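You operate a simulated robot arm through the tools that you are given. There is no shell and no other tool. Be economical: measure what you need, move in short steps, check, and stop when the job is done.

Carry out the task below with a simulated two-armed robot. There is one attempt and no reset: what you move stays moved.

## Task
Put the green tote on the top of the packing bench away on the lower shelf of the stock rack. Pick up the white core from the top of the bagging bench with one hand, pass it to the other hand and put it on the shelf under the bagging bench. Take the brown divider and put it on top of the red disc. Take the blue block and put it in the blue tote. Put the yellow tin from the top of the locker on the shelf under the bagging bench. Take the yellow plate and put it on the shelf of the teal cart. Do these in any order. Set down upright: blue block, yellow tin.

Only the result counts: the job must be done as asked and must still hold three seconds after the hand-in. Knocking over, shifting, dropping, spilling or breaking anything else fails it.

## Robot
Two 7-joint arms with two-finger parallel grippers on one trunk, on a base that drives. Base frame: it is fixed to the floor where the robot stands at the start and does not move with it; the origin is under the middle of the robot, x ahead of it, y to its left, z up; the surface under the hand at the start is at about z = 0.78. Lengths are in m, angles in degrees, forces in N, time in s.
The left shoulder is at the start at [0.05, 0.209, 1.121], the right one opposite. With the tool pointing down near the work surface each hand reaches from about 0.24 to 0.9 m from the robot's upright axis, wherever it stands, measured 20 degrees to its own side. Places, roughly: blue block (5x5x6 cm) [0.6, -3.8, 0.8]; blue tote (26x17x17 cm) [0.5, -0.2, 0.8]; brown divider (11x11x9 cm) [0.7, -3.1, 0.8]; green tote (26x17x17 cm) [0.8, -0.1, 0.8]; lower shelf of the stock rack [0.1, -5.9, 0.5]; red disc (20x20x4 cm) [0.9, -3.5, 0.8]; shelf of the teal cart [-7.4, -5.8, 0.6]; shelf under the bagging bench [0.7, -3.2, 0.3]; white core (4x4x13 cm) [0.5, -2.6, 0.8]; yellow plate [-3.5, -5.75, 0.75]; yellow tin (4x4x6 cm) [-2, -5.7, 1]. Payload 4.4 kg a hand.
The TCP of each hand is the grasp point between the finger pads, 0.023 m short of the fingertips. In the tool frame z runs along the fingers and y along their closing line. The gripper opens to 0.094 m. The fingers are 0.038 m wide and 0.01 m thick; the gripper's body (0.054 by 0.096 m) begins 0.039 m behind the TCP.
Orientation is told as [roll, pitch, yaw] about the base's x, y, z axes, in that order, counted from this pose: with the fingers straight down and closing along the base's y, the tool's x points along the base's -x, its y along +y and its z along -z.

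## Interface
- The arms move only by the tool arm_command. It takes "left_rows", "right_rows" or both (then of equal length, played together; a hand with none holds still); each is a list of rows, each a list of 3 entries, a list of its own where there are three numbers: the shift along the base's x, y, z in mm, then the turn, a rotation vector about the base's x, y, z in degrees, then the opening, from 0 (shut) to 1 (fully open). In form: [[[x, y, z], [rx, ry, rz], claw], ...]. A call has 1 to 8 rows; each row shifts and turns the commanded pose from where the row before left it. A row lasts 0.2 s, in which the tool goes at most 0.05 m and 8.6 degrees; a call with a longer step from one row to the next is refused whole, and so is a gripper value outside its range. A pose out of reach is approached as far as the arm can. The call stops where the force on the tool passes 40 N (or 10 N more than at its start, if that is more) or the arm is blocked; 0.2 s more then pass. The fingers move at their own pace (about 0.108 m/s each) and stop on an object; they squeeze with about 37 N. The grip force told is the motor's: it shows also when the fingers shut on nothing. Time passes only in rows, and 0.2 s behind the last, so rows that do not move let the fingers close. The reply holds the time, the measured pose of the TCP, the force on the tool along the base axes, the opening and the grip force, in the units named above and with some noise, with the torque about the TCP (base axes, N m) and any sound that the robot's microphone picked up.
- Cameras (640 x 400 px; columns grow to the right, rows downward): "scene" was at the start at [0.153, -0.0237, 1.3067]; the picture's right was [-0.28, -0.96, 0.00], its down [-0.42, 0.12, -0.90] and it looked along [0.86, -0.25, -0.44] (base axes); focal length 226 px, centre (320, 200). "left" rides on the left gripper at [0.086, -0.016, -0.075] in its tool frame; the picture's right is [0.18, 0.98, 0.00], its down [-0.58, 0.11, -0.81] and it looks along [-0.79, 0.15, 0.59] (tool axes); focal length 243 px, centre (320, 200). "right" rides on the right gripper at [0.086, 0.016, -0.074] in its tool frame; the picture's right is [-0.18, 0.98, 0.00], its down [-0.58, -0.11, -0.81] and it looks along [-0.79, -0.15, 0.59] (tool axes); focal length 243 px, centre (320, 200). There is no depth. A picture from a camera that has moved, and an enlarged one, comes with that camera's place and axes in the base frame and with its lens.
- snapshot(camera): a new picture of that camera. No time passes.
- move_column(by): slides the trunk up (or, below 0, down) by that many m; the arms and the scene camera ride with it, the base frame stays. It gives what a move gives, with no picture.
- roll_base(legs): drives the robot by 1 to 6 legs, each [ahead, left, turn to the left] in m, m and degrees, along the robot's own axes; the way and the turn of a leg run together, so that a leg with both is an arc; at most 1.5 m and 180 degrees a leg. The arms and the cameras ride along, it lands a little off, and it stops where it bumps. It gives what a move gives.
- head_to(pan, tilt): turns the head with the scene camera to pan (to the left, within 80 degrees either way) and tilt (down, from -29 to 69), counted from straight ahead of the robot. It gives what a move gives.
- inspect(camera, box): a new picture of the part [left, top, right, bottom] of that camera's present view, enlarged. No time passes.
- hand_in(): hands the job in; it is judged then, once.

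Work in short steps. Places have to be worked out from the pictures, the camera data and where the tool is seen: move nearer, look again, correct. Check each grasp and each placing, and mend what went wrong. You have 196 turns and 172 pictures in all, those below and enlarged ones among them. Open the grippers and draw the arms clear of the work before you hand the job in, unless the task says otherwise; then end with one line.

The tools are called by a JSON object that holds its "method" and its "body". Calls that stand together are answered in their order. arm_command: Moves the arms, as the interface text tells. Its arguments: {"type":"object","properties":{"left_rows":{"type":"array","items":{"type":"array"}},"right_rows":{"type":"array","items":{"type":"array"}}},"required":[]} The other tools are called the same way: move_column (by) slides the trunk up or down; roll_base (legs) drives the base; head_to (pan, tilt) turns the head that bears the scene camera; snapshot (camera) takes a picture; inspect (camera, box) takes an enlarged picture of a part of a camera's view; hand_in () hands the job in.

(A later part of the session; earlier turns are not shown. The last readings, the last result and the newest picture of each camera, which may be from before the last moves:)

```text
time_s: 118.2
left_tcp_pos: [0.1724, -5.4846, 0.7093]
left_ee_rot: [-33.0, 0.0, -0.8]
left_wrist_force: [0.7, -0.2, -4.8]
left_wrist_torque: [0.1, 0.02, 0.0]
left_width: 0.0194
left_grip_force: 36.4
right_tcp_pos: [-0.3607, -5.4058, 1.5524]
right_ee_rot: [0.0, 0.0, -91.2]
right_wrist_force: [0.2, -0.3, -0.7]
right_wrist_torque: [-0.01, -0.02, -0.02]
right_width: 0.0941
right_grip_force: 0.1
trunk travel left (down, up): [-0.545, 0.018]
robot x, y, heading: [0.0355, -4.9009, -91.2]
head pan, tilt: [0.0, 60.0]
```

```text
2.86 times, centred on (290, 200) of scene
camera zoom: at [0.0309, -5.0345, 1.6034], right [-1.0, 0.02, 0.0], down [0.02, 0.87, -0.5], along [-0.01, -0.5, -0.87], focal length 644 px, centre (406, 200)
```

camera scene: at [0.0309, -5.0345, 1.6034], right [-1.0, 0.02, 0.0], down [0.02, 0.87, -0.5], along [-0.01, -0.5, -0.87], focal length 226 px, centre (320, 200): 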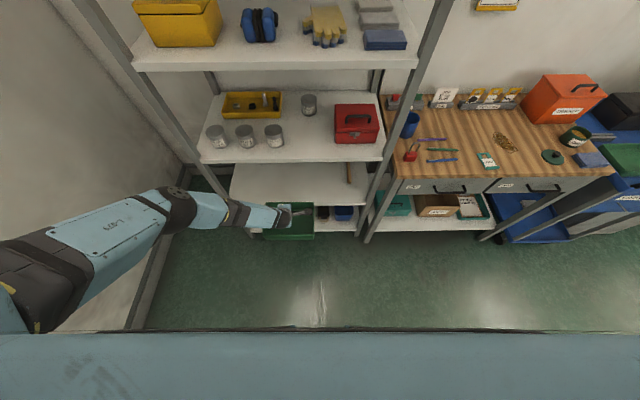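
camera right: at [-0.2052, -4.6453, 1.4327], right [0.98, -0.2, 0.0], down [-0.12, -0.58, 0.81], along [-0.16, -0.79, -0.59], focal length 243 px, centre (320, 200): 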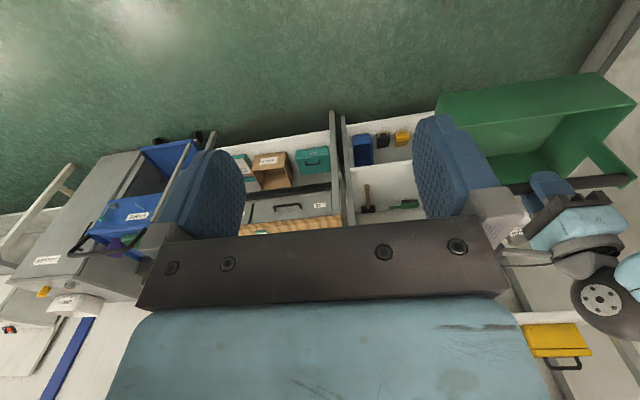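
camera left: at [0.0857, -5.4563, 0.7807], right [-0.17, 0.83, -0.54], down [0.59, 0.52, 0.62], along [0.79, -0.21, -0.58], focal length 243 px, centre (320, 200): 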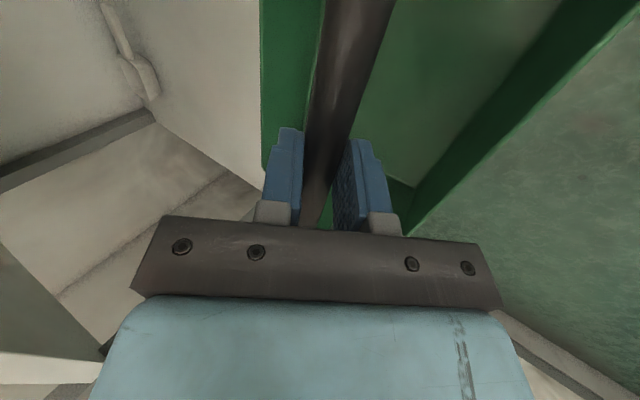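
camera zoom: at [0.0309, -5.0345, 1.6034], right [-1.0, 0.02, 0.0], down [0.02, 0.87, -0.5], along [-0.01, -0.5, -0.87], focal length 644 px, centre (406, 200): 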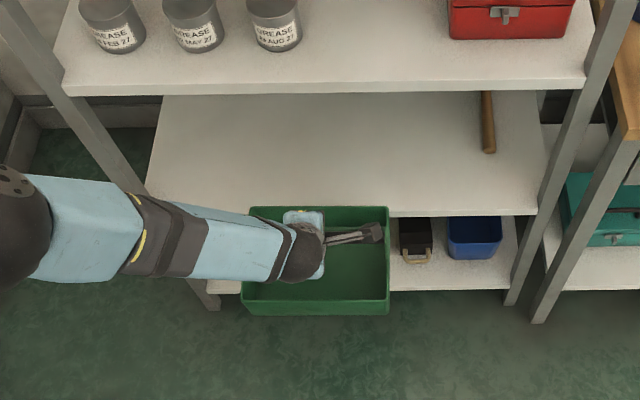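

Edge of both shelves at y≈-5.63, underside of the upper one at ≈0.872. Drive 0.12 m in, then check.

{"method": "roll_base", "body": {"legs": [[0.13, 0, 0]]}}

{"method": "inspect", "body": {"camera": "scene", "box": [180, 170, 400, 310]}}

{"method": "snapshot", "body": {"camera": "left"}}

```text
time_s: 119.5
left_tcp_pos: [0.1685, -5.6116, 0.711]
left_ee_rot: [-33.1, 0.0, -1.0]
left_wrist_force: [-0.5, -0.1, -3.6]
left_wrist_torque: [0.08, 0.0, -0.02]
left_width: 0.0194
left_grip_force: 37.0
right_tcp_pos: [-0.3636, -5.532, 1.5552]
right_ee_rot: [0.1, -0.2, -91.1]
right_wrist_force: [0.0, 0.5, 0.0]
right_wrist_torque: [0.0, -0.01, 0.01]
right_width: 0.0939
right_grip_force: 0.0
trunk travel left (down, up): [-0.545, 0.018]
robot x, y, heading: [0.0344, -5.0314, -90.8]
head pan, tilt: [0.0, 60.0]
```

```text
2.86 times, centred on (290, 240) of scene
camera zoom: at [0.0286, -5.1603, 1.6038], right [-1.0, 0.02, 0.0], down [0.02, 0.87, -0.5], along [-0.01, -0.5, -0.87], focal length 644 px, centre (406, 86)
```

zoom: 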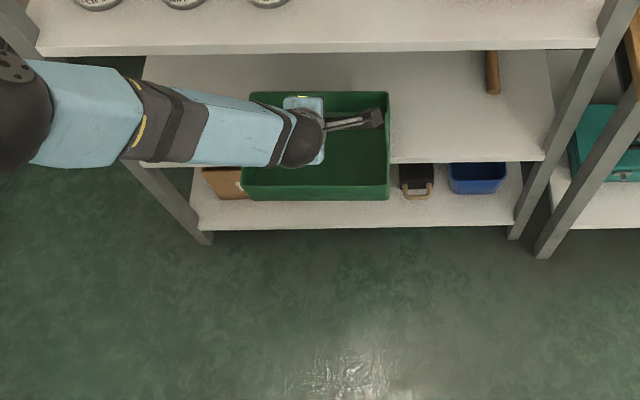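

```text
123 pictures are left
camera left: at [0.083, -5.5836, 0.7818], right [-0.17, 0.83, -0.54], down [0.59, 0.52, 0.62], along [0.79, -0.21, -0.58], focal length 243 px, centre (320, 200)
```

left: 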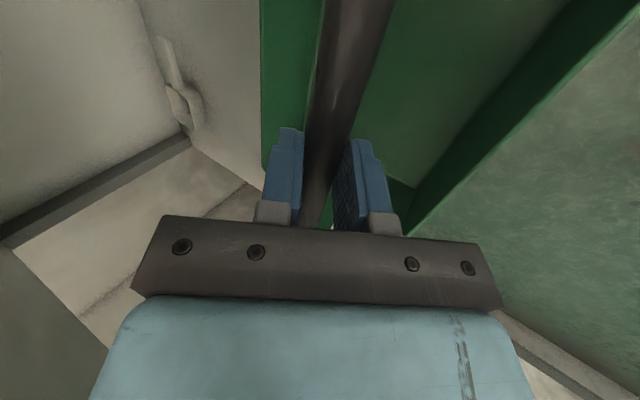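

There is ~6 cm from the knuckle to the upper shelf edge, so I'll move the hand in 55 mm in force-guarded steps.

{"method": "arm_command", "body": {"left_rows": [[[0, -15, 0], [0, 0, 0], 0], [[0, -15, 0], [0, 0, 0], 0], [[0, -12, 0], [0, 0, 0], 0], [[0, -10, 0], [0, 0, 0], 0]]}}

{"method": "inspect", "body": {"camera": "scene", "box": [180, 170, 400, 310]}}

```text
time_s: 120.5
left_tcp_pos: [0.1682, -5.6644, 0.7078]
left_ee_rot: [-33.0, 0.0, -1.0]
left_wrist_force: [0.1, 0.2, -5.2]
left_wrist_torque: [0.08, 0.01, 0.01]
left_width: 0.0197
left_grip_force: 36.9
right_tcp_pos: [-0.3646, -5.5339, 1.5538]
right_ee_rot: [0.1, -0.1, -91.2]
right_wrist_force: [-0.2, 0.7, -0.1]
right_wrist_torque: [-0.01, 0.01, 0.01]
right_width: 0.0941
right_grip_force: 0.1
trunk travel left (down, up): [-0.545, 0.018]
robot x, y, heading: [0.0331, -5.0333, -90.9]
head pan, tilt: [0.0, 60.0]
```

```text
2.86 times, centred on (290, 240) of scene
camera zoom: at [0.0282, -5.162, 1.6035], right [-1.0, 0.02, 0.0], down [0.02, 0.87, -0.5], along [-0.01, -0.5, -0.87], focal length 644 px, centre (406, 86)
```

zoom: 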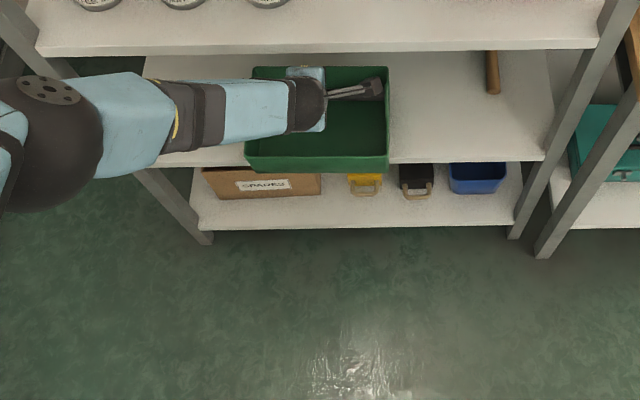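

No contact; another 15 mm in, then lower onto the shelf.

{"method": "arm_command", "body": {"left_rows": [[[0, -8, 0], [0, 0, 0], 0], [[0, -7, 0], [0, 0, 0], 0], [[0, 0, -10], [0, 0, 0], 0], [[0, 0, -10], [0, 0, 0], 0], [[0, 0, -6], [0, 0, 0], 0]]}}

{"method": "inspect", "body": {"camera": "scene", "box": [180, 170, 400, 310]}}

```text
time_s: 121.7
left_tcp_pos: [0.1704, -5.6774, 0.6993]
left_ee_rot: [-33.1, 0.0, -0.9]
left_wrist_force: [-0.3, 0.6, -4.1]
left_wrist_torque: [0.08, 0.03, 0.0]
left_width: 0.0195
left_grip_force: 37.1
left hand out of reach, approached as far as the arm can: row 4, 5
right_tcp_pos: [-0.3637, -5.5338, 1.5525]
right_ee_rot: [-0.1, -0.2, -91.1]
right_wrist_force: [0.6, 0.5, -0.4]
right_wrist_torque: [0.05, 0.01, 0.0]
right_width: 0.094
right_grip_force: 0.0
trunk travel left (down, up): [-0.545, 0.018]
robot x, y, heading: [0.0327, -5.0294, -91.0]
head pan, tilt: [0.0, 60.0]
```

```text
2.86 times, centred on (290, 240) of scene
camera zoom: at [0.0287, -5.1626, 1.6035], right [-1.0, 0.02, 0.0], down [0.02, 0.87, -0.5], along [-0.01, -0.5, -0.87], focal length 644 px, centre (406, 86)
```

zoom: 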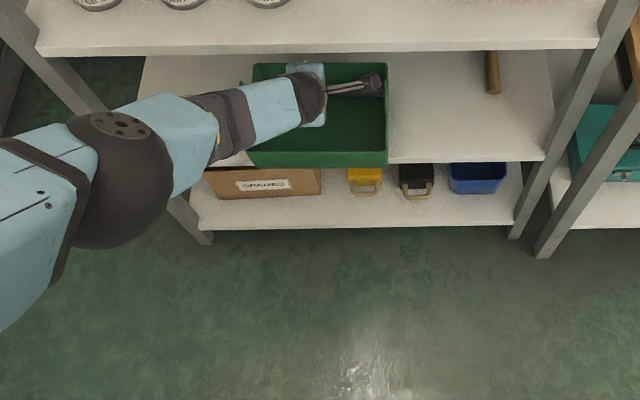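

The arm can't go lower, so lower with the trunk in small steps.

{"method": "move_column", "body": {"by": -0.017}}

{"method": "move_column", "body": {"by": -0.006}}

{"method": "inspect", "body": {"camera": "scene", "box": [180, 170, 400, 310]}}

```text
time_s: 122.3
left_tcp_pos: [0.1703, -5.679, 0.6859]
left_ee_rot: [-33.4, -0.1, -0.9]
left_wrist_force: [-1.1, -5.1, 22.4]
left_wrist_torque: [-0.33, -0.32, 0.43]
left_width: 0.0195
left_grip_force: 37.5
right_tcp_pos: [-0.3638, -5.5305, 1.5377]
right_ee_rot: [0.1, -0.2, -91.1]
right_wrist_force: [0.2, -0.2, 0.2]
right_wrist_torque: [-0.02, 0.02, 0.01]
right_width: 0.0939
right_grip_force: 0.0
trunk travel left (down, up): [-0.528, 0.035]
robot x, y, heading: [0.0342, -5.0351, -91.0]
head pan, tilt: [0.0, 60.0]
```

```text
time_s: 122.8
left_tcp_pos: [0.1697, -5.6827, 0.6845]
left_ee_rot: [-33.6, 0.0, -0.9]
left_wrist_force: [0.0, 10.0, 24.5]
left_wrist_torque: [-0.09, -0.14, 0.07]
left_width: 0.0197
left_grip_force: 37.3
right_tcp_pos: [-0.3639, -5.53, 1.5326]
right_ee_rot: [0.1, -0.2, -91.2]
right_wrist_force: [0.4, -0.1, 0.0]
right_wrist_torque: [-0.01, 0.04, -0.03]
right_width: 0.0938
right_grip_force: 0.1
trunk travel left (down, up): [-0.523, 0.04]
robot x, y, heading: [0.0309, -5.0286, -91.3]
head pan, tilt: [0.0, 60.0]
stopped: the force on the tool passed its limit at 43 N (the readings are from after the stop); the commanded pose is now the measured one
```

```text
2.86 times, centred on (290, 240) of scene
camera zoom: at [0.0278, -5.1591, 1.582], right [-1.0, 0.02, 0.0], down [0.02, 0.86, -0.5], along [-0.01, -0.5, -0.86], focal length 644 px, centre (406, 86)
```

zoom: 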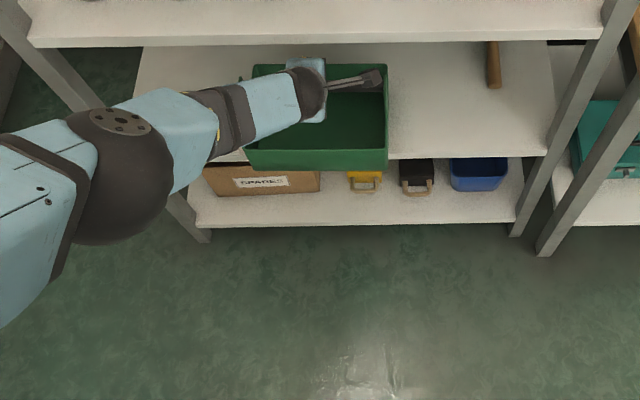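

The tote rests on the shelf, centre ~5 cm inside. Ease the lean back 4° to set the far edge down, then open.

{"method": "arm_command", "body": {"left_rows": [[[0, 0, 0], [2, 0, 0], 0], [[0, 0, 0], [2, 0, 0], 0], [[0, 0, 0], [0, 0, 0], 0.4], [[0, 0, 0], [0, 0, 0], 1], [[0, 0, 0], [0, 0, 0], 1]]}}

{"method": "inspect", "body": {"camera": "scene", "box": [180, 170, 400, 310]}}

{"method": "snapshot", "body": {"camera": "left"}}

```text
time_s: 124.0
left_tcp_pos: [0.1721, -5.6798, 0.6807]
left_ee_rot: [-29.4, 0.1, -0.8]
left_wrist_force: [0.5, 0.4, -0.4]
left_wrist_torque: [-0.01, -0.02, 0.01]
left_width: 0.0939
left_grip_force: 0.1
right_tcp_pos: [-0.3629, -5.5337, 1.5319]
right_ee_rot: [0.0, -0.1, -91.2]
right_wrist_force: [-0.1, 0.2, 0.1]
right_wrist_torque: [0.02, -0.03, -0.02]
right_width: 0.0939
right_grip_force: 0.2
trunk travel left (down, up): [-0.523, 0.04]
robot x, y, heading: [0.0352, -5.0293, -91.1]
head pan, tilt: [0.0, 60.0]
```

```text
2.86 times, centred on (290, 240) of scene
camera zoom: at [0.0287, -5.1622, 1.5818], right [-1.0, 0.02, 0.0], down [0.02, 0.87, -0.5], along [-0.01, -0.5, -0.87], focal length 644 px, centre (406, 86)
```

zoom: 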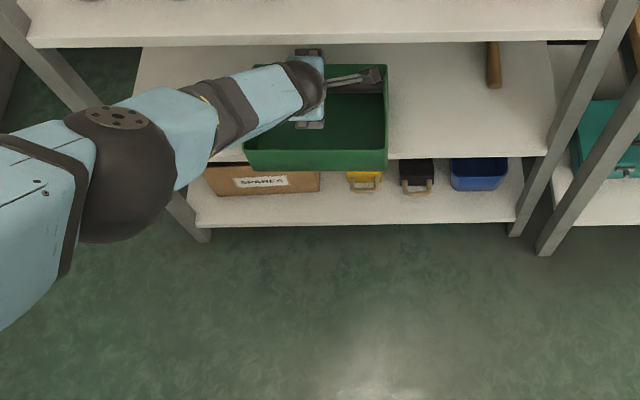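

```text
118 pictures are left
camera left: at [0.0863, -5.6565, 0.7544], right [-0.17, 0.86, -0.48], down [0.59, 0.48, 0.65], along [0.79, -0.17, -0.59], focal length 243 px, centre (320, 200)
```

left: 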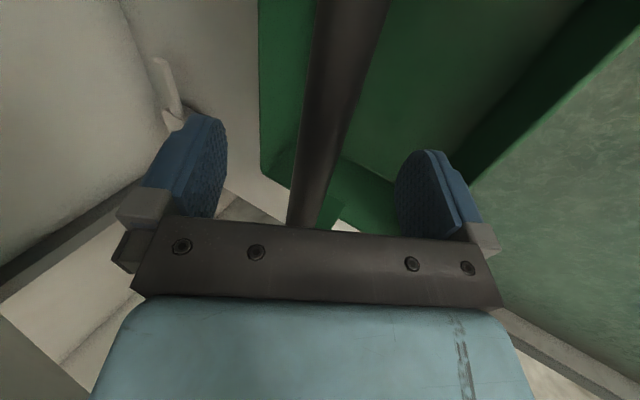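

The tote stands on its own. Withdraw up and back along the tool axis.

{"method": "arm_command", "body": {"left_rows": [[[0, 12, 20], [0, 0, 0], 1], [[0, 12, 20], [0, 0, 0], 1], [[0, 12, 20], [0, 0, 0], 1], [[0, 20, 20], [0, 0, 0], 1], [[0, 40, 10], [0, 0, 0], 1], [[0, 40, 0], [0, 0, 0], 1]]}}

{"method": "snapshot", "body": {"camera": "scene"}}

```text
time_s: 125.4
left_tcp_pos: [0.1721, -5.5459, 0.7723]
left_ee_rot: [-29.5, -0.1, -0.9]
left_wrist_force: [-0.5, 0.2, -0.6]
left_wrist_torque: [-0.01, 0.01, -0.03]
left_width: 0.0939
left_grip_force: 0.0
right_tcp_pos: [-0.3658, -5.5343, 1.5316]
right_ee_rot: [0.1, 0.1, -91.0]
right_wrist_force: [-0.1, -0.8, 0.1]
right_wrist_torque: [0.0, -0.04, -0.03]
right_width: 0.0941
right_grip_force: 0.1
trunk travel left (down, up): [-0.523, 0.04]
robot x, y, heading: [0.0357, -5.0313, -90.8]
head pan, tilt: [0.0, 60.0]
```

```text
117 pictures are left
camera scene: at [0.026, -5.163, 1.5817], right [-1.0, 0.02, 0.0], down [0.02, 0.87, -0.5], along [-0.01, -0.5, -0.87], focal length 226 px, centre (320, 200)
```

scene: 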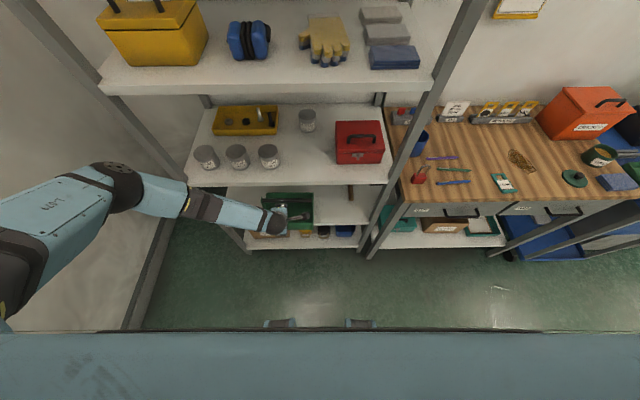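

The tote overhangs the edge ~3 cm. I'll push it in with closed fingers: back off a bit, close, lower by trunk, then push.

{"method": "arm_command", "body": {"left_rows": [[[0, 30, 0], [0, 0, 0], 0], [[0, 0, 0], [0, 0, 0], 0], [[0, 0, 0], [0, 0, 0], 0], [[0, 0, 0], [0, 0, 0], 0]]}}

{"method": "move_column", "body": {"by": -0.2}}

{"method": "inspect", "body": {"camera": "scene", "box": [180, 140, 400, 280]}}

{"method": "snapshot", "body": {"camera": "left"}}

```text
time_s: 126.4
left_tcp_pos: [0.1709, -5.5161, 0.7712]
left_ee_rot: [-29.5, 0.1, -0.7]
left_wrist_force: [-0.3, -0.5, 1.3]
left_wrist_torque: [0.0, -0.01, 0.02]
left_width: 0.0001
left_grip_force: 36.6
right_tcp_pos: [-0.3655, -5.5329, 1.532]
right_ee_rot: [0.1, -0.1, -91.0]
right_wrist_force: [-0.7, -0.2, 0.2]
right_wrist_torque: [0.02, 0.0, -0.01]
right_width: 0.0939
right_grip_force: 0.0
trunk travel left (down, up): [-0.523, 0.04]
robot x, y, heading: [0.0326, -5.0291, -91.1]
head pan, tilt: [0.0, 60.0]
```

```text
time_s: 128.6
left_tcp_pos: [0.1709, -5.5164, 0.5718]
left_ee_rot: [-29.5, 0.1, -0.8]
left_wrist_force: [0.1, 0.4, -0.4]
left_wrist_torque: [-0.01, 0.02, -0.03]
left_width: 0.0
left_grip_force: 37.1
right_tcp_pos: [-0.3636, -5.5322, 1.3314]
right_ee_rot: [0.1, -0.1, -91.0]
right_wrist_force: [0.6, 0.0, 0.3]
right_wrist_torque: [0.0, -0.02, 0.02]
right_width: 0.0938
right_grip_force: 0.0
trunk travel left (down, up): [-0.323, 0.24]
robot x, y, heading: [0.0325, -5.0265, -91.1]
head pan, tilt: [0.0, 60.0]
```

```text
2.86 times, centred on (290, 210) of scene
camera zoom: at [0.0284, -5.1617, 1.3819], right [-1.0, 0.02, 0.0], down [0.02, 0.87, -0.5], along [-0.01, -0.5, -0.87], focal length 644 px, centre (406, 171)
```

zoom: 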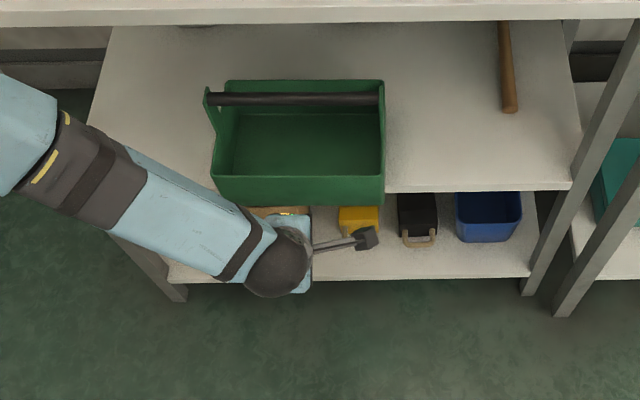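

```text
115 pictures are left
camera left: at [0.0857, -5.4917, 0.6449], right [-0.17, 0.86, -0.48], down [0.59, 0.48, 0.65], along [0.79, -0.17, -0.59], focal length 243 px, centre (320, 200)
```

left: 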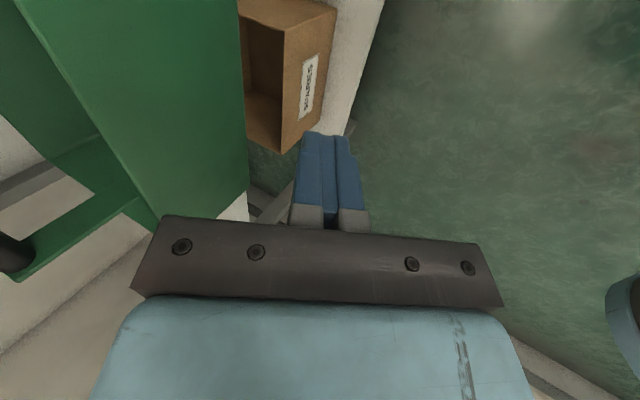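

The hand is centred on the near wall. Push ~11 cm in guarded steps (about 5 cm of tote travel).

{"method": "arm_command", "body": {"left_rows": [[[0, -25, 0], [0, 0, 0], 0], [[0, -25, 0], [0, 0, 0], 0], [[0, -16, 0], [0, 0, 0], 0], [[0, -16, 0], [0, 0, 0], 0], [[0, -16, 0], [0, 0, 0], 0], [[0, -14, 0], [0, 0, 0], 0]]}}

{"method": "inspect", "body": {"camera": "scene", "box": [180, 140, 400, 280]}}

```text
time_s: 129.9
left_tcp_pos: [0.1719, -5.6277, 0.5715]
left_ee_rot: [-29.5, 0.1, -0.8]
left_wrist_force: [0.3, 1.1, -1.0]
left_wrist_torque: [0.01, 0.0, 0.04]
left_width: 0.0
left_grip_force: 36.4
right_tcp_pos: [-0.3637, -5.5335, 1.3316]
right_ee_rot: [0.0, -0.1, -91.1]
right_wrist_force: [0.3, -0.3, -0.2]
right_wrist_torque: [-0.03, 0.03, -0.04]
right_width: 0.094
right_grip_force: 0.1
trunk travel left (down, up): [-0.323, 0.24]
robot x, y, heading: [0.0329, -5.0236, -91.5]
head pan, tilt: [0.0, 60.0]
```

```text
2.86 times, centred on (290, 210) of scene
camera zoom: at [0.0284, -5.162, 1.3818], right [-1.0, 0.02, 0.0], down [0.02, 0.87, -0.5], along [-0.01, -0.5, -0.87], focal length 644 px, centre (406, 171)
```

zoom: 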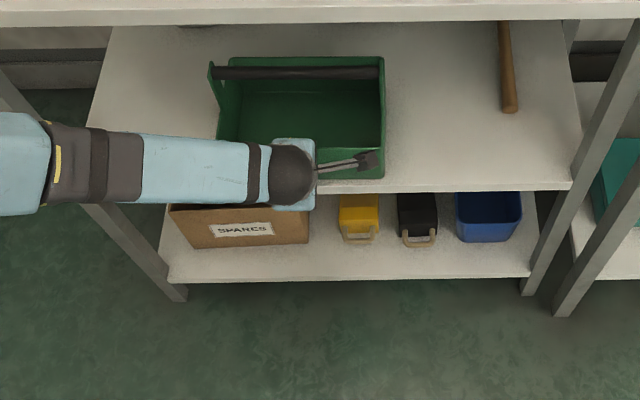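

The tote is fully on the shelf. Retract the hand, stand the wrist upright again, and back off.

{"method": "arm_command", "body": {"left_rows": [[[0, 40, 0], [0, 0, 0], 0], [[0, 40, 0], [0, 0, 0], 0.5], [[0, 40, 0], [5, 0, 0], 1], [[0, 20, 0], [8, 0, 0], 1], [[0, 0, 0], [8, 0, 0], 1], [[0, 0, 0], [8.5, 0, 0], 1]]}}

{"method": "roll_base", "body": {"legs": [[-0.5, 0, 0]]}}

{"method": "head_to", "body": {"pan": -50, "tilt": 20}}

{"method": "snapshot", "body": {"camera": "scene"}}

```text
time_s: 131.3
left_tcp_pos: [0.1718, -5.4864, 0.5728]
left_ee_rot: [0.3, 0.4, -0.7]
left_wrist_force: [0.2, 1.5, -0.2]
left_wrist_torque: [0.02, 0.0, 0.03]
left_width: 0.094
left_grip_force: 0.1
right_tcp_pos: [-0.3631, -5.5332, 1.3319]
right_ee_rot: [0.1, -0.1, -91.0]
right_wrist_force: [0.5, 0.7, 0.4]
right_wrist_torque: [0.01, -0.02, 0.01]
right_width: 0.0942
right_grip_force: 0.0
trunk travel left (down, up): [-0.323, 0.24]
robot x, y, heading: [0.0329, -5.0328, -91.0]
head pan, tilt: [0.0, 60.0]
```

```text
time_s: 134.3
left_tcp_pos: [0.1816, -4.9928, 0.5711]
left_ee_rot: [0.0, 0.4, -0.6]
left_wrist_force: [0.1, -0.5, 0.6]
left_wrist_torque: [0.01, -0.02, 0.01]
left_width: 0.0939
left_grip_force: 0.1
right_tcp_pos: [-0.3537, -5.0402, 1.3318]
right_ee_rot: [0.1, -0.1, -90.9]
right_wrist_force: [0.4, 0.8, 0.8]
right_wrist_torque: [-0.02, -0.01, -0.01]
right_width: 0.094
right_grip_force: 0.1
trunk travel left (down, up): [-0.323, 0.24]
robot x, y, heading: [0.0383, -4.5344, -90.9]
head pan, tilt: [0.0, 60.0]
```

```text
time_s: 135.4
left_tcp_pos: [0.1826, -4.9925, 0.5711]
left_ee_rot: [0.0, 0.4, -0.4]
left_wrist_force: [-0.1, -0.1, -1.1]
left_wrist_torque: [-0.04, 0.01, 0.0]
left_width: 0.0942
left_grip_force: 0.1
right_tcp_pos: [-0.3527, -5.041, 1.3326]
right_ee_rot: [0.1, -0.1, -90.8]
right_wrist_force: [-0.1, -0.5, -0.4]
right_wrist_torque: [0.0, 0.01, -0.02]
right_width: 0.094
right_grip_force: 0.1
trunk travel left (down, up): [-0.323, 0.24]
robot x, y, heading: [0.0403, -4.5366, -91.1]
head pan, tilt: [-50.0, 20.0]
```

```text
113 pictures are left
camera scene: at [-0.0338, -4.6601, 1.4399], right [-0.63, 0.78, 0.0], down [0.27, 0.22, -0.94], along [-0.73, -0.59, -0.34], focal length 226 px, centre (320, 200)
```

scene: 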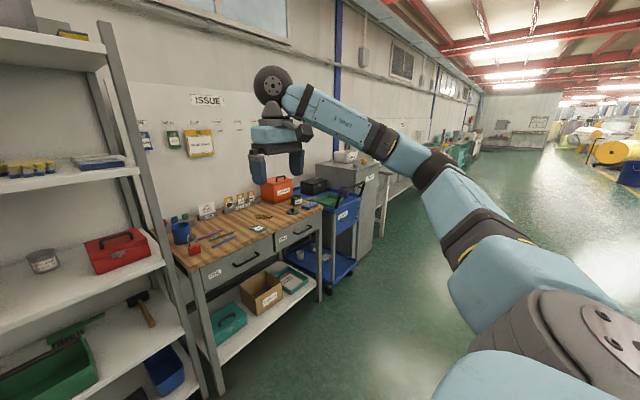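

Drive sideways to the right 1.65 m to face the locker; first raise the left hand level a little.

{"method": "arm_command", "body": {"left_rows": [[[0, 30, 40], [0, 0, 0], 1], [[0, 30, 40], [0, 0, 0], 1], [[0, 0, 45], [0, 0, 0], 1], [[0, 0, 45], [0, 0, 0], 1], [[0, 0, 45], [0, 0, 0], 1], [[0, 0, 45], [0, 0, 0], 1], [[0, 0, 45], [0, 0, 0], 1], [[0, 0, 45], [0, 0, 0], 1]]}}

{"method": "roll_base", "body": {"legs": [[0, -0.85, 0], [0, -0.8, 1]]}}

{"method": "head_to", "body": {"pan": -10, "tilt": 25}}

{"method": "snapshot", "body": {"camera": "scene"}}

```text
time_s: 137.2
left_tcp_pos: [0.183, -4.9313, 0.9219]
left_ee_rot: [0.0, 0.3, -0.4]
left_wrist_force: [0.6, -0.5, 0.2]
left_wrist_torque: [0.0, 0.03, 0.0]
left_width: 0.0943
left_grip_force: 0.1
right_tcp_pos: [-0.3538, -5.0408, 1.331]
right_ee_rot: [0.1, -0.1, -90.9]
right_wrist_force: [0.2, 0.5, 0.4]
right_wrist_torque: [0.0, 0.0, -0.01]
right_width: 0.0939
right_grip_force: 0.0
trunk travel left (down, up): [-0.323, 0.24]
robot x, y, heading: [0.0439, -4.5361, -90.8]
head pan, tilt: [-50.0, 20.0]
```

```text
time_s: 152.1
left_tcp_pos: [-1.4683, -4.9055, 0.9209]
left_ee_rot: [0.0, 0.4, -0.1]
left_wrist_force: [-0.1, 0.2, 0.5]
left_wrist_torque: [0.0, -0.02, 0.02]
left_width: 0.0941
left_grip_force: 0.0
right_tcp_pos: [-2.003, -5.0147, 1.3315]
right_ee_rot: [0.1, -0.1, -90.6]
right_wrist_force: [1.1, 0.4, 0.4]
right_wrist_torque: [0.0, -0.03, 0.02]
right_width: 0.0939
right_grip_force: 0.0
trunk travel left (down, up): [-0.323, 0.24]
robot x, y, heading: [-1.6071, -4.5071, -90.5]
head pan, tilt: [-50.0, 20.0]
```

```text
time_s: 153.2
left_tcp_pos: [-1.4683, -4.905, 0.9207]
left_ee_rot: [0.1, 0.5, -0.2]
left_wrist_force: [0.3, 0.0, 0.4]
left_wrist_torque: [0.01, -0.01, -0.01]
left_width: 0.0939
left_grip_force: 0.1
right_tcp_pos: [-2.0024, -5.0152, 1.3317]
right_ee_rot: [0.1, -0.1, -90.6]
right_wrist_force: [-0.4, 0.9, -0.4]
right_wrist_torque: [-0.01, 0.01, -0.05]
right_width: 0.0941
right_grip_force: 0.1
trunk travel left (down, up): [-0.323, 0.24]
robot x, y, heading: [-1.6106, -4.5075, -90.6]
head pan, tilt: [-10.0, 25.0]
```

```text
112 pictures are left
camera scene: at [-1.6298, -4.6651, 1.4319], right [-0.98, 0.19, 0.0], down [0.08, 0.42, -0.91], along [-0.17, -0.89, -0.42], focal length 226 px, centre (320, 200)
```

scene: 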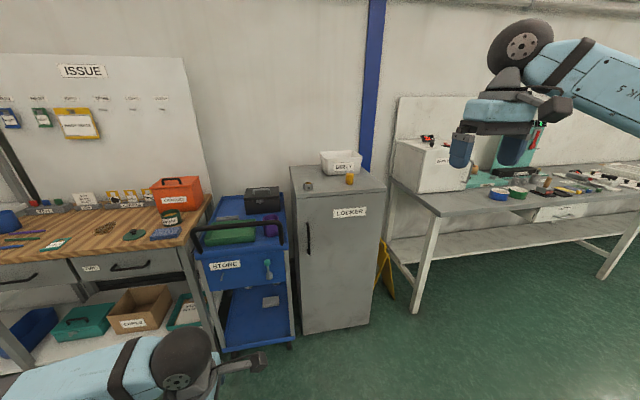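

The tin stands at about [-2.0, -5.735] on the locker top (z≈1.0). Raise the left hand above the blue cart, drive forward 0.55 m, and aim the right hand.

{"method": "arm_command", "body": {"left_rows": [[[20, 0, 45], [0, 0, 0], 1], [[20, 0, 45], [0, 0, 0], 1], [[20, 0, 45], [0, 0, 0], 1], [[0, 0, 45], [0, 0, 0], 1], [[0, 0, 45], [0, 0, 0], 1], [[0, 0, 45], [0, 0, 0], 1], [[0, 0, 45], [0, 0, 0], 1]]}}

{"method": "roll_base", "body": {"legs": [[0.55, 0, 0]]}}

{"method": "head_to", "body": {"pan": -25, "tilt": 40}}

{"method": "snapshot", "body": {"camera": "scene"}}

{"method": "snapshot", "body": {"camera": "right"}}

```text
time_s: 154.8
left_tcp_pos: [-1.4079, -4.903, 1.2362]
left_ee_rot: [0.0, 0.4, -0.2]
left_wrist_force: [-1.5, -0.2, 0.3]
left_wrist_torque: [-0.03, 0.04, -0.01]
left_width: 0.0941
left_grip_force: 0.0
right_tcp_pos: [-2.0046, -5.0139, 1.3316]
right_ee_rot: [0.2, -0.1, -90.7]
right_wrist_force: [-0.1, 0.5, 0.1]
right_wrist_torque: [-0.01, -0.01, 0.02]
right_width: 0.0941
right_grip_force: 0.1
trunk travel left (down, up): [-0.323, 0.24]
robot x, y, heading: [-1.609, -4.5111, -90.7]
head pan, tilt: [-10.0, 25.0]
```

```text
time_s: 157.9
left_tcp_pos: [-1.4093, -5.4492, 1.2357]
left_ee_rot: [0.1, 0.5, -0.1]
left_wrist_force: [-0.1, 0.0, -1.0]
left_wrist_torque: [-0.02, 0.0, 0.03]
left_width: 0.0941
left_grip_force: 0.1
right_tcp_pos: [-2.006, -5.5625, 1.3324]
right_ee_rot: [0.1, 0.0, -90.5]
right_wrist_force: [0.1, -0.3, 0.5]
right_wrist_torque: [-0.03, -0.01, 0.0]
right_width: 0.0937
right_grip_force: 0.0
trunk travel left (down, up): [-0.323, 0.24]
robot x, y, heading: [-1.6158, -5.0535, -90.5]
head pan, tilt: [-10.0, 25.0]
```

```text
time_s: 158.7
left_tcp_pos: [-1.4107, -5.4489, 1.237]
left_ee_rot: [-0.1, 0.6, -0.1]
left_wrist_force: [0.6, 0.0, 0.4]
left_wrist_torque: [-0.04, -0.09, 0.0]
left_width: 0.094
left_grip_force: 0.1
right_tcp_pos: [-2.0062, -5.5636, 1.3316]
right_ee_rot: [0.0, -0.1, -90.5]
right_wrist_force: [0.2, 0.2, 0.5]
right_wrist_torque: [0.0, 0.03, -0.02]
right_width: 0.094
right_grip_force: 0.0
trunk travel left (down, up): [-0.323, 0.24]
robot x, y, heading: [-1.618, -5.054, -90.3]
head pan, tilt: [-25.0, 40.0]
```

```text
111 pictures are left
camera scene: at [-1.6542, -5.1971, 1.4087], right [-0.9, 0.43, 0.0], down [0.28, 0.58, -0.77], along [-0.33, -0.69, -0.64], focal length 226 px, centre (320, 200)
```

scene: 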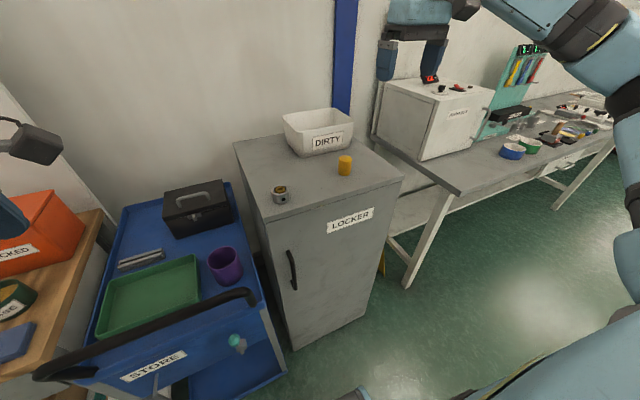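

```text
110 pictures are left
camera right: at [-1.9891, -5.4762, 1.407], right [0.98, -0.19, 0.0], down [-0.11, -0.58, 0.81], along [-0.15, -0.79, -0.59], focal length 243 px, centre (320, 200)
```

right: 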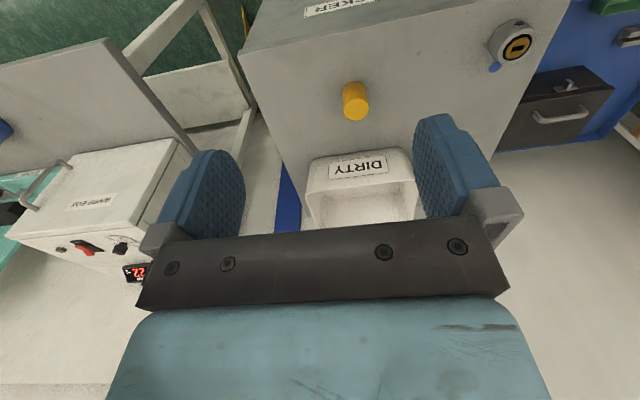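

From both views the tin's top centre is ≈[-1.975, -5.697, 1.072]. Bring the right hand above it.

{"method": "arm_command", "body": {"right_rows": [[[8, -33, -35], [0, 0, 0], 1], [[8, -33, -35], [0, 0, 0], 1], [[8, -34, -35], [0, 0, 0], 1], [[7, -34, -35], [0, 0, 0], 1], [[0, 0, -30], [0, 0, 0], 1]]}}

{"method": "snapshot", "body": {"camera": "right"}}

{"method": "inspect", "body": {"camera": "scene", "box": [260, 60, 420, 220]}}

```text
time_s: 159.9
left_tcp_pos: [-1.4118, -5.4493, 1.2358]
left_ee_rot: [0.0, 0.4, -0.1]
left_wrist_force: [0.1, 0.4, 0.4]
left_wrist_torque: [0.02, -0.02, 0.0]
left_width: 0.0939
left_grip_force: 0.1
right_tcp_pos: [-1.9765, -5.6976, 1.1615]
right_ee_rot: [0.1, -0.2, -90.5]
right_wrist_force: [-0.5, 0.4, 0.7]
right_wrist_torque: [-0.05, -0.03, 0.0]
right_width: 0.0941
right_grip_force: 0.1
trunk travel left (down, up): [-0.323, 0.24]
robot x, y, heading: [-1.6137, -5.0574, -90.4]
head pan, tilt: [-25.0, 40.0]
```

```text
109 pictures are left
camera right: at [-1.9599, -5.6111, 1.2368], right [0.98, -0.19, 0.0], down [-0.12, -0.58, 0.81], along [-0.15, -0.79, -0.59], focal length 243 px, centre (320, 200)
```

right: 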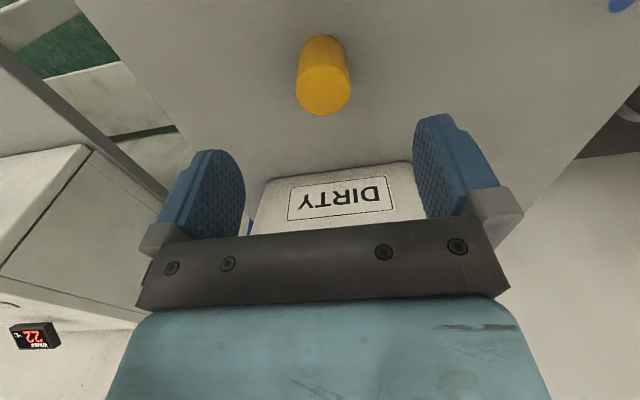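

```text
2.50 times, centred on (340, 140) of scene
camera zoom: at [-1.6552, -5.1964, 1.4087], right [-0.9, 0.43, 0.0], down [0.28, 0.58, -0.77], along [-0.33, -0.69, -0.64], focal length 564 px, centre (270, 350)
```

zoom: 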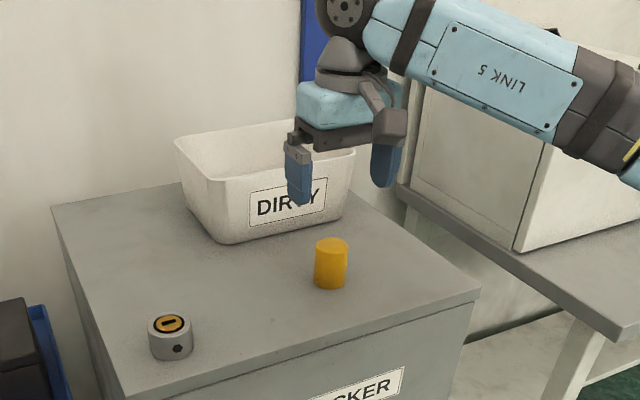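

Tin centre ≈[-1.981,-5.714], top ≈1.06, base ≈1.0. Descend to z=1.033 and look.

{"method": "arm_command", "body": {"right_rows": [[[-4, -17, -20], [0, 0, 0], 1], [[0, 0, -40], [0, 0, 0], 1], [[0, 0, -40], [0, 0, 0], 1], [[0, 0, -28], [0, 0, 0], 1]]}}

{"method": "snapshot", "body": {"camera": "right"}}

{"method": "inspect", "body": {"camera": "scene", "box": [260, 60, 420, 220]}}

```text
time_s: 161.1
left_tcp_pos: [-1.4104, -5.4475, 1.2359]
left_ee_rot: [-0.2, 0.6, 0.0]
left_wrist_force: [0.2, -0.2, -1.1]
left_wrist_torque: [-0.02, 0.03, 0.01]
left_width: 0.094
left_grip_force: 0.0
right_tcp_pos: [-1.981, -5.7145, 1.0437]
right_ee_rot: [0.1, -1.0, -90.6]
right_wrist_force: [3.1, 5.1, 16.3]
right_wrist_torque: [0.4, 0.69, -0.34]
right_width: 0.0927
right_grip_force: 0.1
trunk travel left (down, up): [-0.323, 0.24]
robot x, y, heading: [-1.6131, -5.0488, -90.6]
head pan, tilt: [-25.0, 40.0]
stopped in row 4 (right hand): the force on the tool passed its limit at 44 N (the readings are from after the stop); the commanded pose is now the measured one
```

```text
107 pictures are left
camera right: at [-1.963, -5.6275, 1.117], right [0.98, -0.19, 0.01], down [-0.12, -0.56, 0.82], along [-0.16, -0.8, -0.58], focal length 243 px, centre (320, 200)
```

right: 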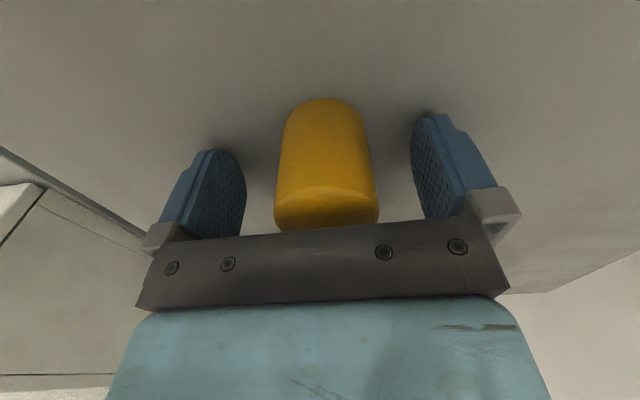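

```text
2.50 times, centred on (340, 140) of scene
camera zoom: at [-1.6532, -5.1942, 1.409], right [-0.9, 0.43, 0.0], down [0.28, 0.58, -0.77], along [-0.33, -0.69, -0.64], focal length 564 px, centre (270, 350)
```

zoom: 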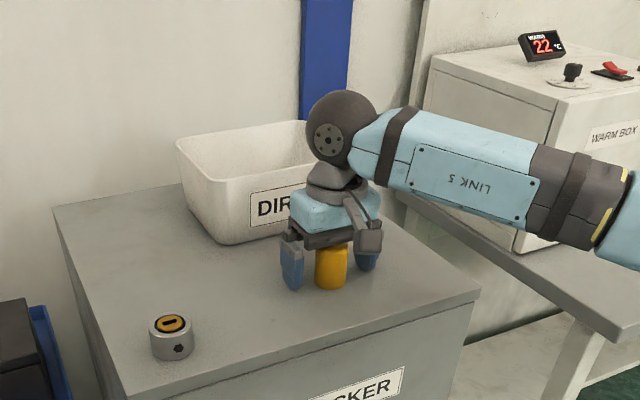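

The fingertips touched the locker top (≈1.02). Raise 8 mm and close on the tin.

{"method": "arm_command", "body": {"right_rows": [[[0, 0, 9], [0, 0.7, 0], 1], [[0, 0, 0], [0, 0, 0], 0], [[0, 0, 0], [0, 0, 0], 0], [[0, 0, 0], [0, 0, 0], 0], [[0, 0, 0], [0, 0, 0], 0]]}}

{"method": "arm_command", "body": {"right_rows": [[[0, 0, 30], [0, 0, 0], 0], [[0, 0, 40], [0, 0, 0], 0], [[0, 0, 40], [0, 0, 0], 0], [[0, 20, 40], [0, 0, 0], 0]]}}

{"method": "snapshot", "body": {"camera": "right"}}

```text
time_s: 162.3
left_tcp_pos: [-1.4105, -5.4489, 1.2356]
left_ee_rot: [0.0, 0.6, 0.0]
left_wrist_force: [-0.3, -0.3, 0.6]
left_wrist_torque: [0.01, -0.01, 0.01]
left_width: 0.0938
left_grip_force: 0.1
right_tcp_pos: [-1.9812, -5.718, 1.0476]
right_ee_rot: [-0.7, -0.8, -90.6]
right_wrist_force: [-1.0, -0.6, 0.2]
right_wrist_torque: [0.01, 0.01, -0.02]
right_width: 0.0379
right_grip_force: 37.3
trunk travel left (down, up): [-0.323, 0.24]
robot x, y, heading: [-1.6148, -5.0575, -90.3]
head pan, tilt: [-25.0, 40.0]
```

```text
time_s: 163.3
left_tcp_pos: [-1.4111, -5.4479, 1.2354]
left_ee_rot: [-0.2, 0.5, 0.1]
left_wrist_force: [0.2, 0.9, -0.2]
left_wrist_torque: [-0.01, 0.02, 0.02]
left_width: 0.0943
left_grip_force: 0.1
right_tcp_pos: [-1.9813, -5.697, 1.1989]
right_ee_rot: [-0.6, -0.8, -90.7]
right_wrist_force: [-1.1, 0.4, -1.0]
right_wrist_torque: [-0.05, 0.02, 0.01]
right_width: 0.0381
right_grip_force: 36.9
trunk travel left (down, up): [-0.323, 0.24]
robot x, y, heading: [-1.6149, -5.0551, -90.4]
head pan, tilt: [-25.0, 40.0]
```

```text
105 pictures are left
camera right: at [-1.9635, -5.6096, 1.2716], right [0.98, -0.19, -0.01], down [-0.11, -0.57, 0.82], along [-0.16, -0.8, -0.58], focal length 243 px, centre (320, 200)
```

right: 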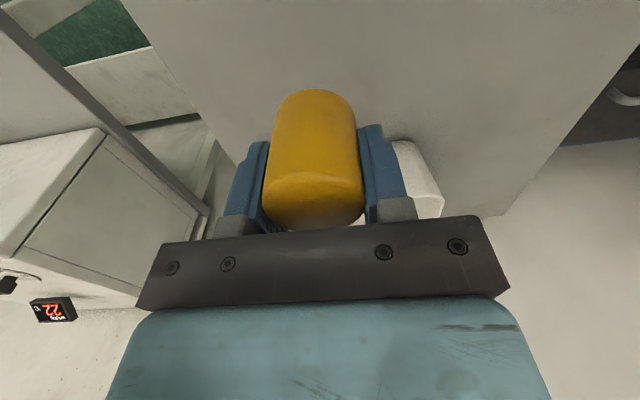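

Tin held. Back off 0.5 m and drive sideways to the plate, at x≈-3.5.

{"method": "roll_base", "body": {"legs": [[-0.5, 0, 0], [0, -1.0, 0], [0, -1.0, 0]]}}

{"method": "head_to", "body": {"pan": 0, "tilt": 28}}

{"method": "snapshot", "body": {"camera": "scene"}}

```text
time_s: 183.6
left_tcp_pos: [-3.4158, -4.9302, 1.2363]
left_ee_rot: [0.1, 0.5, -0.8]
left_wrist_force: [0.6, -0.5, 0.1]
left_wrist_torque: [0.01, 0.04, -0.02]
left_width: 0.0939
left_grip_force: 0.0
right_tcp_pos: [-3.99, -5.1701, 1.1961]
right_ee_rot: [-0.5, -0.8, -91.5]
right_wrist_force: [0.5, 0.3, -0.2]
right_wrist_torque: [-0.01, 0.01, 0.02]
right_width: 0.0375
right_grip_force: 37.8
trunk travel left (down, up): [-0.323, 0.24]
robot x, y, heading: [-3.6113, -4.5338, -91.0]
head pan, tilt: [-25.0, 40.0]
```

```text
time_s: 184.5
left_tcp_pos: [-3.4153, -4.93, 1.2376]
left_ee_rot: [0.0, 0.5, -0.8]
left_wrist_force: [-0.3, 0.7, 0.4]
left_wrist_torque: [0.04, 0.02, -0.02]
left_width: 0.0939
left_grip_force: 0.1
right_tcp_pos: [-3.9901, -5.1706, 1.1963]
right_ee_rot: [-0.6, -0.8, -91.4]
right_wrist_force: [-0.1, 0.4, -1.8]
right_wrist_torque: [-0.04, 0.03, -0.02]
right_width: 0.0377
right_grip_force: 37.0
trunk travel left (down, up): [-0.323, 0.24]
robot x, y, heading: [-3.6131, -4.5351, -91.1]
head pan, tilt: [0.0, 28.0]
```

```text
104 pictures are left
camera scene: at [-3.6203, -4.6896, 1.4271], right [-1.0, 0.02, 0.0], down [0.01, 0.47, -0.88], along [-0.02, -0.88, -0.47], focal length 226 px, centre (320, 200)
```

scene: 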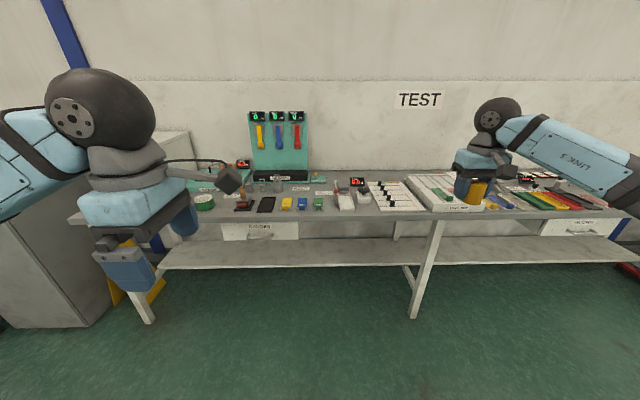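

Zoom on the bench at the plate's expected place (~(290,205)).

{"method": "inspect", "body": {"camera": "scene", "box": [180, 160, 420, 260]}}

```text
2.67 times, centred on (300, 210) of scene
camera zoom: at [-3.6203, -4.6896, 1.4271], right [-1.0, 0.02, 0.0], down [0.01, 0.47, -0.88], along [-0.02, -0.88, -0.47], focal length 601 px, centre (373, 173)
```

zoom: 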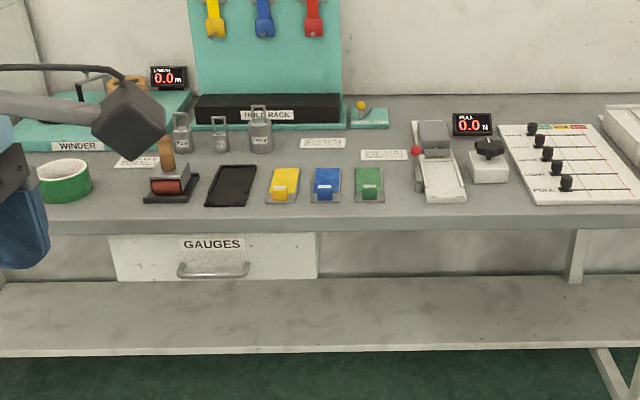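

The yellow piece looks like a small plate with a raised front part, left of blue and green ones. Move 0.4 m closer and look down at it.

{"method": "roll_base", "body": {"legs": [[0.42, 0, 1]]}}

{"method": "head_to", "body": {"pan": 10, "tilt": 50}}

{"method": "snapshot", "body": {"camera": "scene"}}

{"method": "snapshot", "body": {"camera": "left"}}

```text
time_s: 187.1
left_tcp_pos: [-3.415, -5.3467, 1.2357]
left_ee_rot: [-0.1, 0.4, 0.2]
left_wrist_force: [0.3, 0.5, -0.2]
left_wrist_torque: [0.03, 0.02, -0.01]
left_width: 0.0939
left_grip_force: 0.2
right_tcp_pos: [-3.986, -5.5975, 1.1964]
right_ee_rot: [-0.5, -0.9, -90.5]
right_wrist_force: [0.2, -1.1, -0.8]
right_wrist_torque: [0.05, -0.01, 0.04]
right_width: 0.0376
right_grip_force: 37.2
trunk travel left (down, up): [-0.323, 0.24]
robot x, y, heading: [-3.6196, -4.9507, -90.2]
head pan, tilt: [0.0, 28.0]
```

```text
time_s: 188.0
left_tcp_pos: [-3.4155, -5.346, 1.2356]
left_ee_rot: [0.0, 0.5, 0.2]
left_wrist_force: [0.0, -0.6, 0.5]
left_wrist_torque: [-0.02, 0.02, -0.03]
left_width: 0.0942
left_grip_force: 0.0
right_tcp_pos: [-3.9852, -5.5963, 1.197]
right_ee_rot: [-0.5, -0.8, -90.4]
right_wrist_force: [0.2, -0.1, -1.6]
right_wrist_torque: [-0.05, -0.01, -0.01]
right_width: 0.0379
right_grip_force: 37.4
trunk travel left (down, up): [-0.323, 0.24]
robot x, y, heading: [-3.6192, -4.9511, -90.0]
head pan, tilt: [10.0, 50.0]
```

```text
102 pictures are left
camera scene: at [-3.6097, -5.0937, 1.3945], right [-0.99, -0.17, 0.0], down [-0.13, 0.75, -0.64], along [0.11, -0.63, -0.77], focal length 226 px, centre (320, 200)
```

scene: 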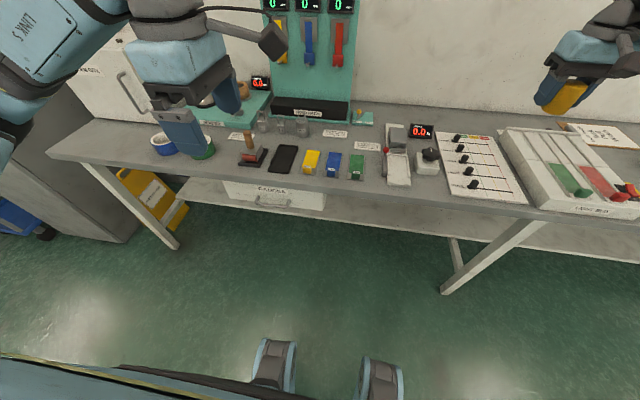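

```text
101 pictures are left
camera left: at [-3.5006, -5.3622, 1.3116], right [-0.19, 0.98, 0.0], down [0.59, 0.11, 0.8], along [0.79, 0.15, -0.6], focal length 243 px, centre (320, 200)
```

left: 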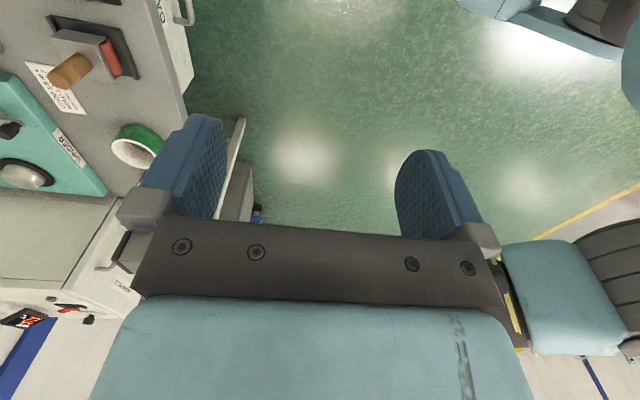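

Zoom on the plate in the scene view.

{"method": "inspect", "body": {"camera": "scene", "box": [250, 110, 390, 200]}}

```text
4.44 times, centred on (320, 155) of scene
camera zoom: at [-3.6097, -5.0937, 1.3945], right [-0.99, -0.17, 0.0], down [-0.13, 0.75, -0.64], along [0.11, -0.63, -0.77], focal length 1002 px, centre (320, 400)
```

zoom: 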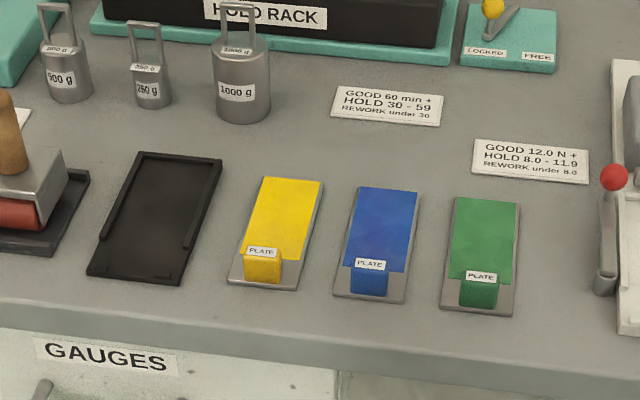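

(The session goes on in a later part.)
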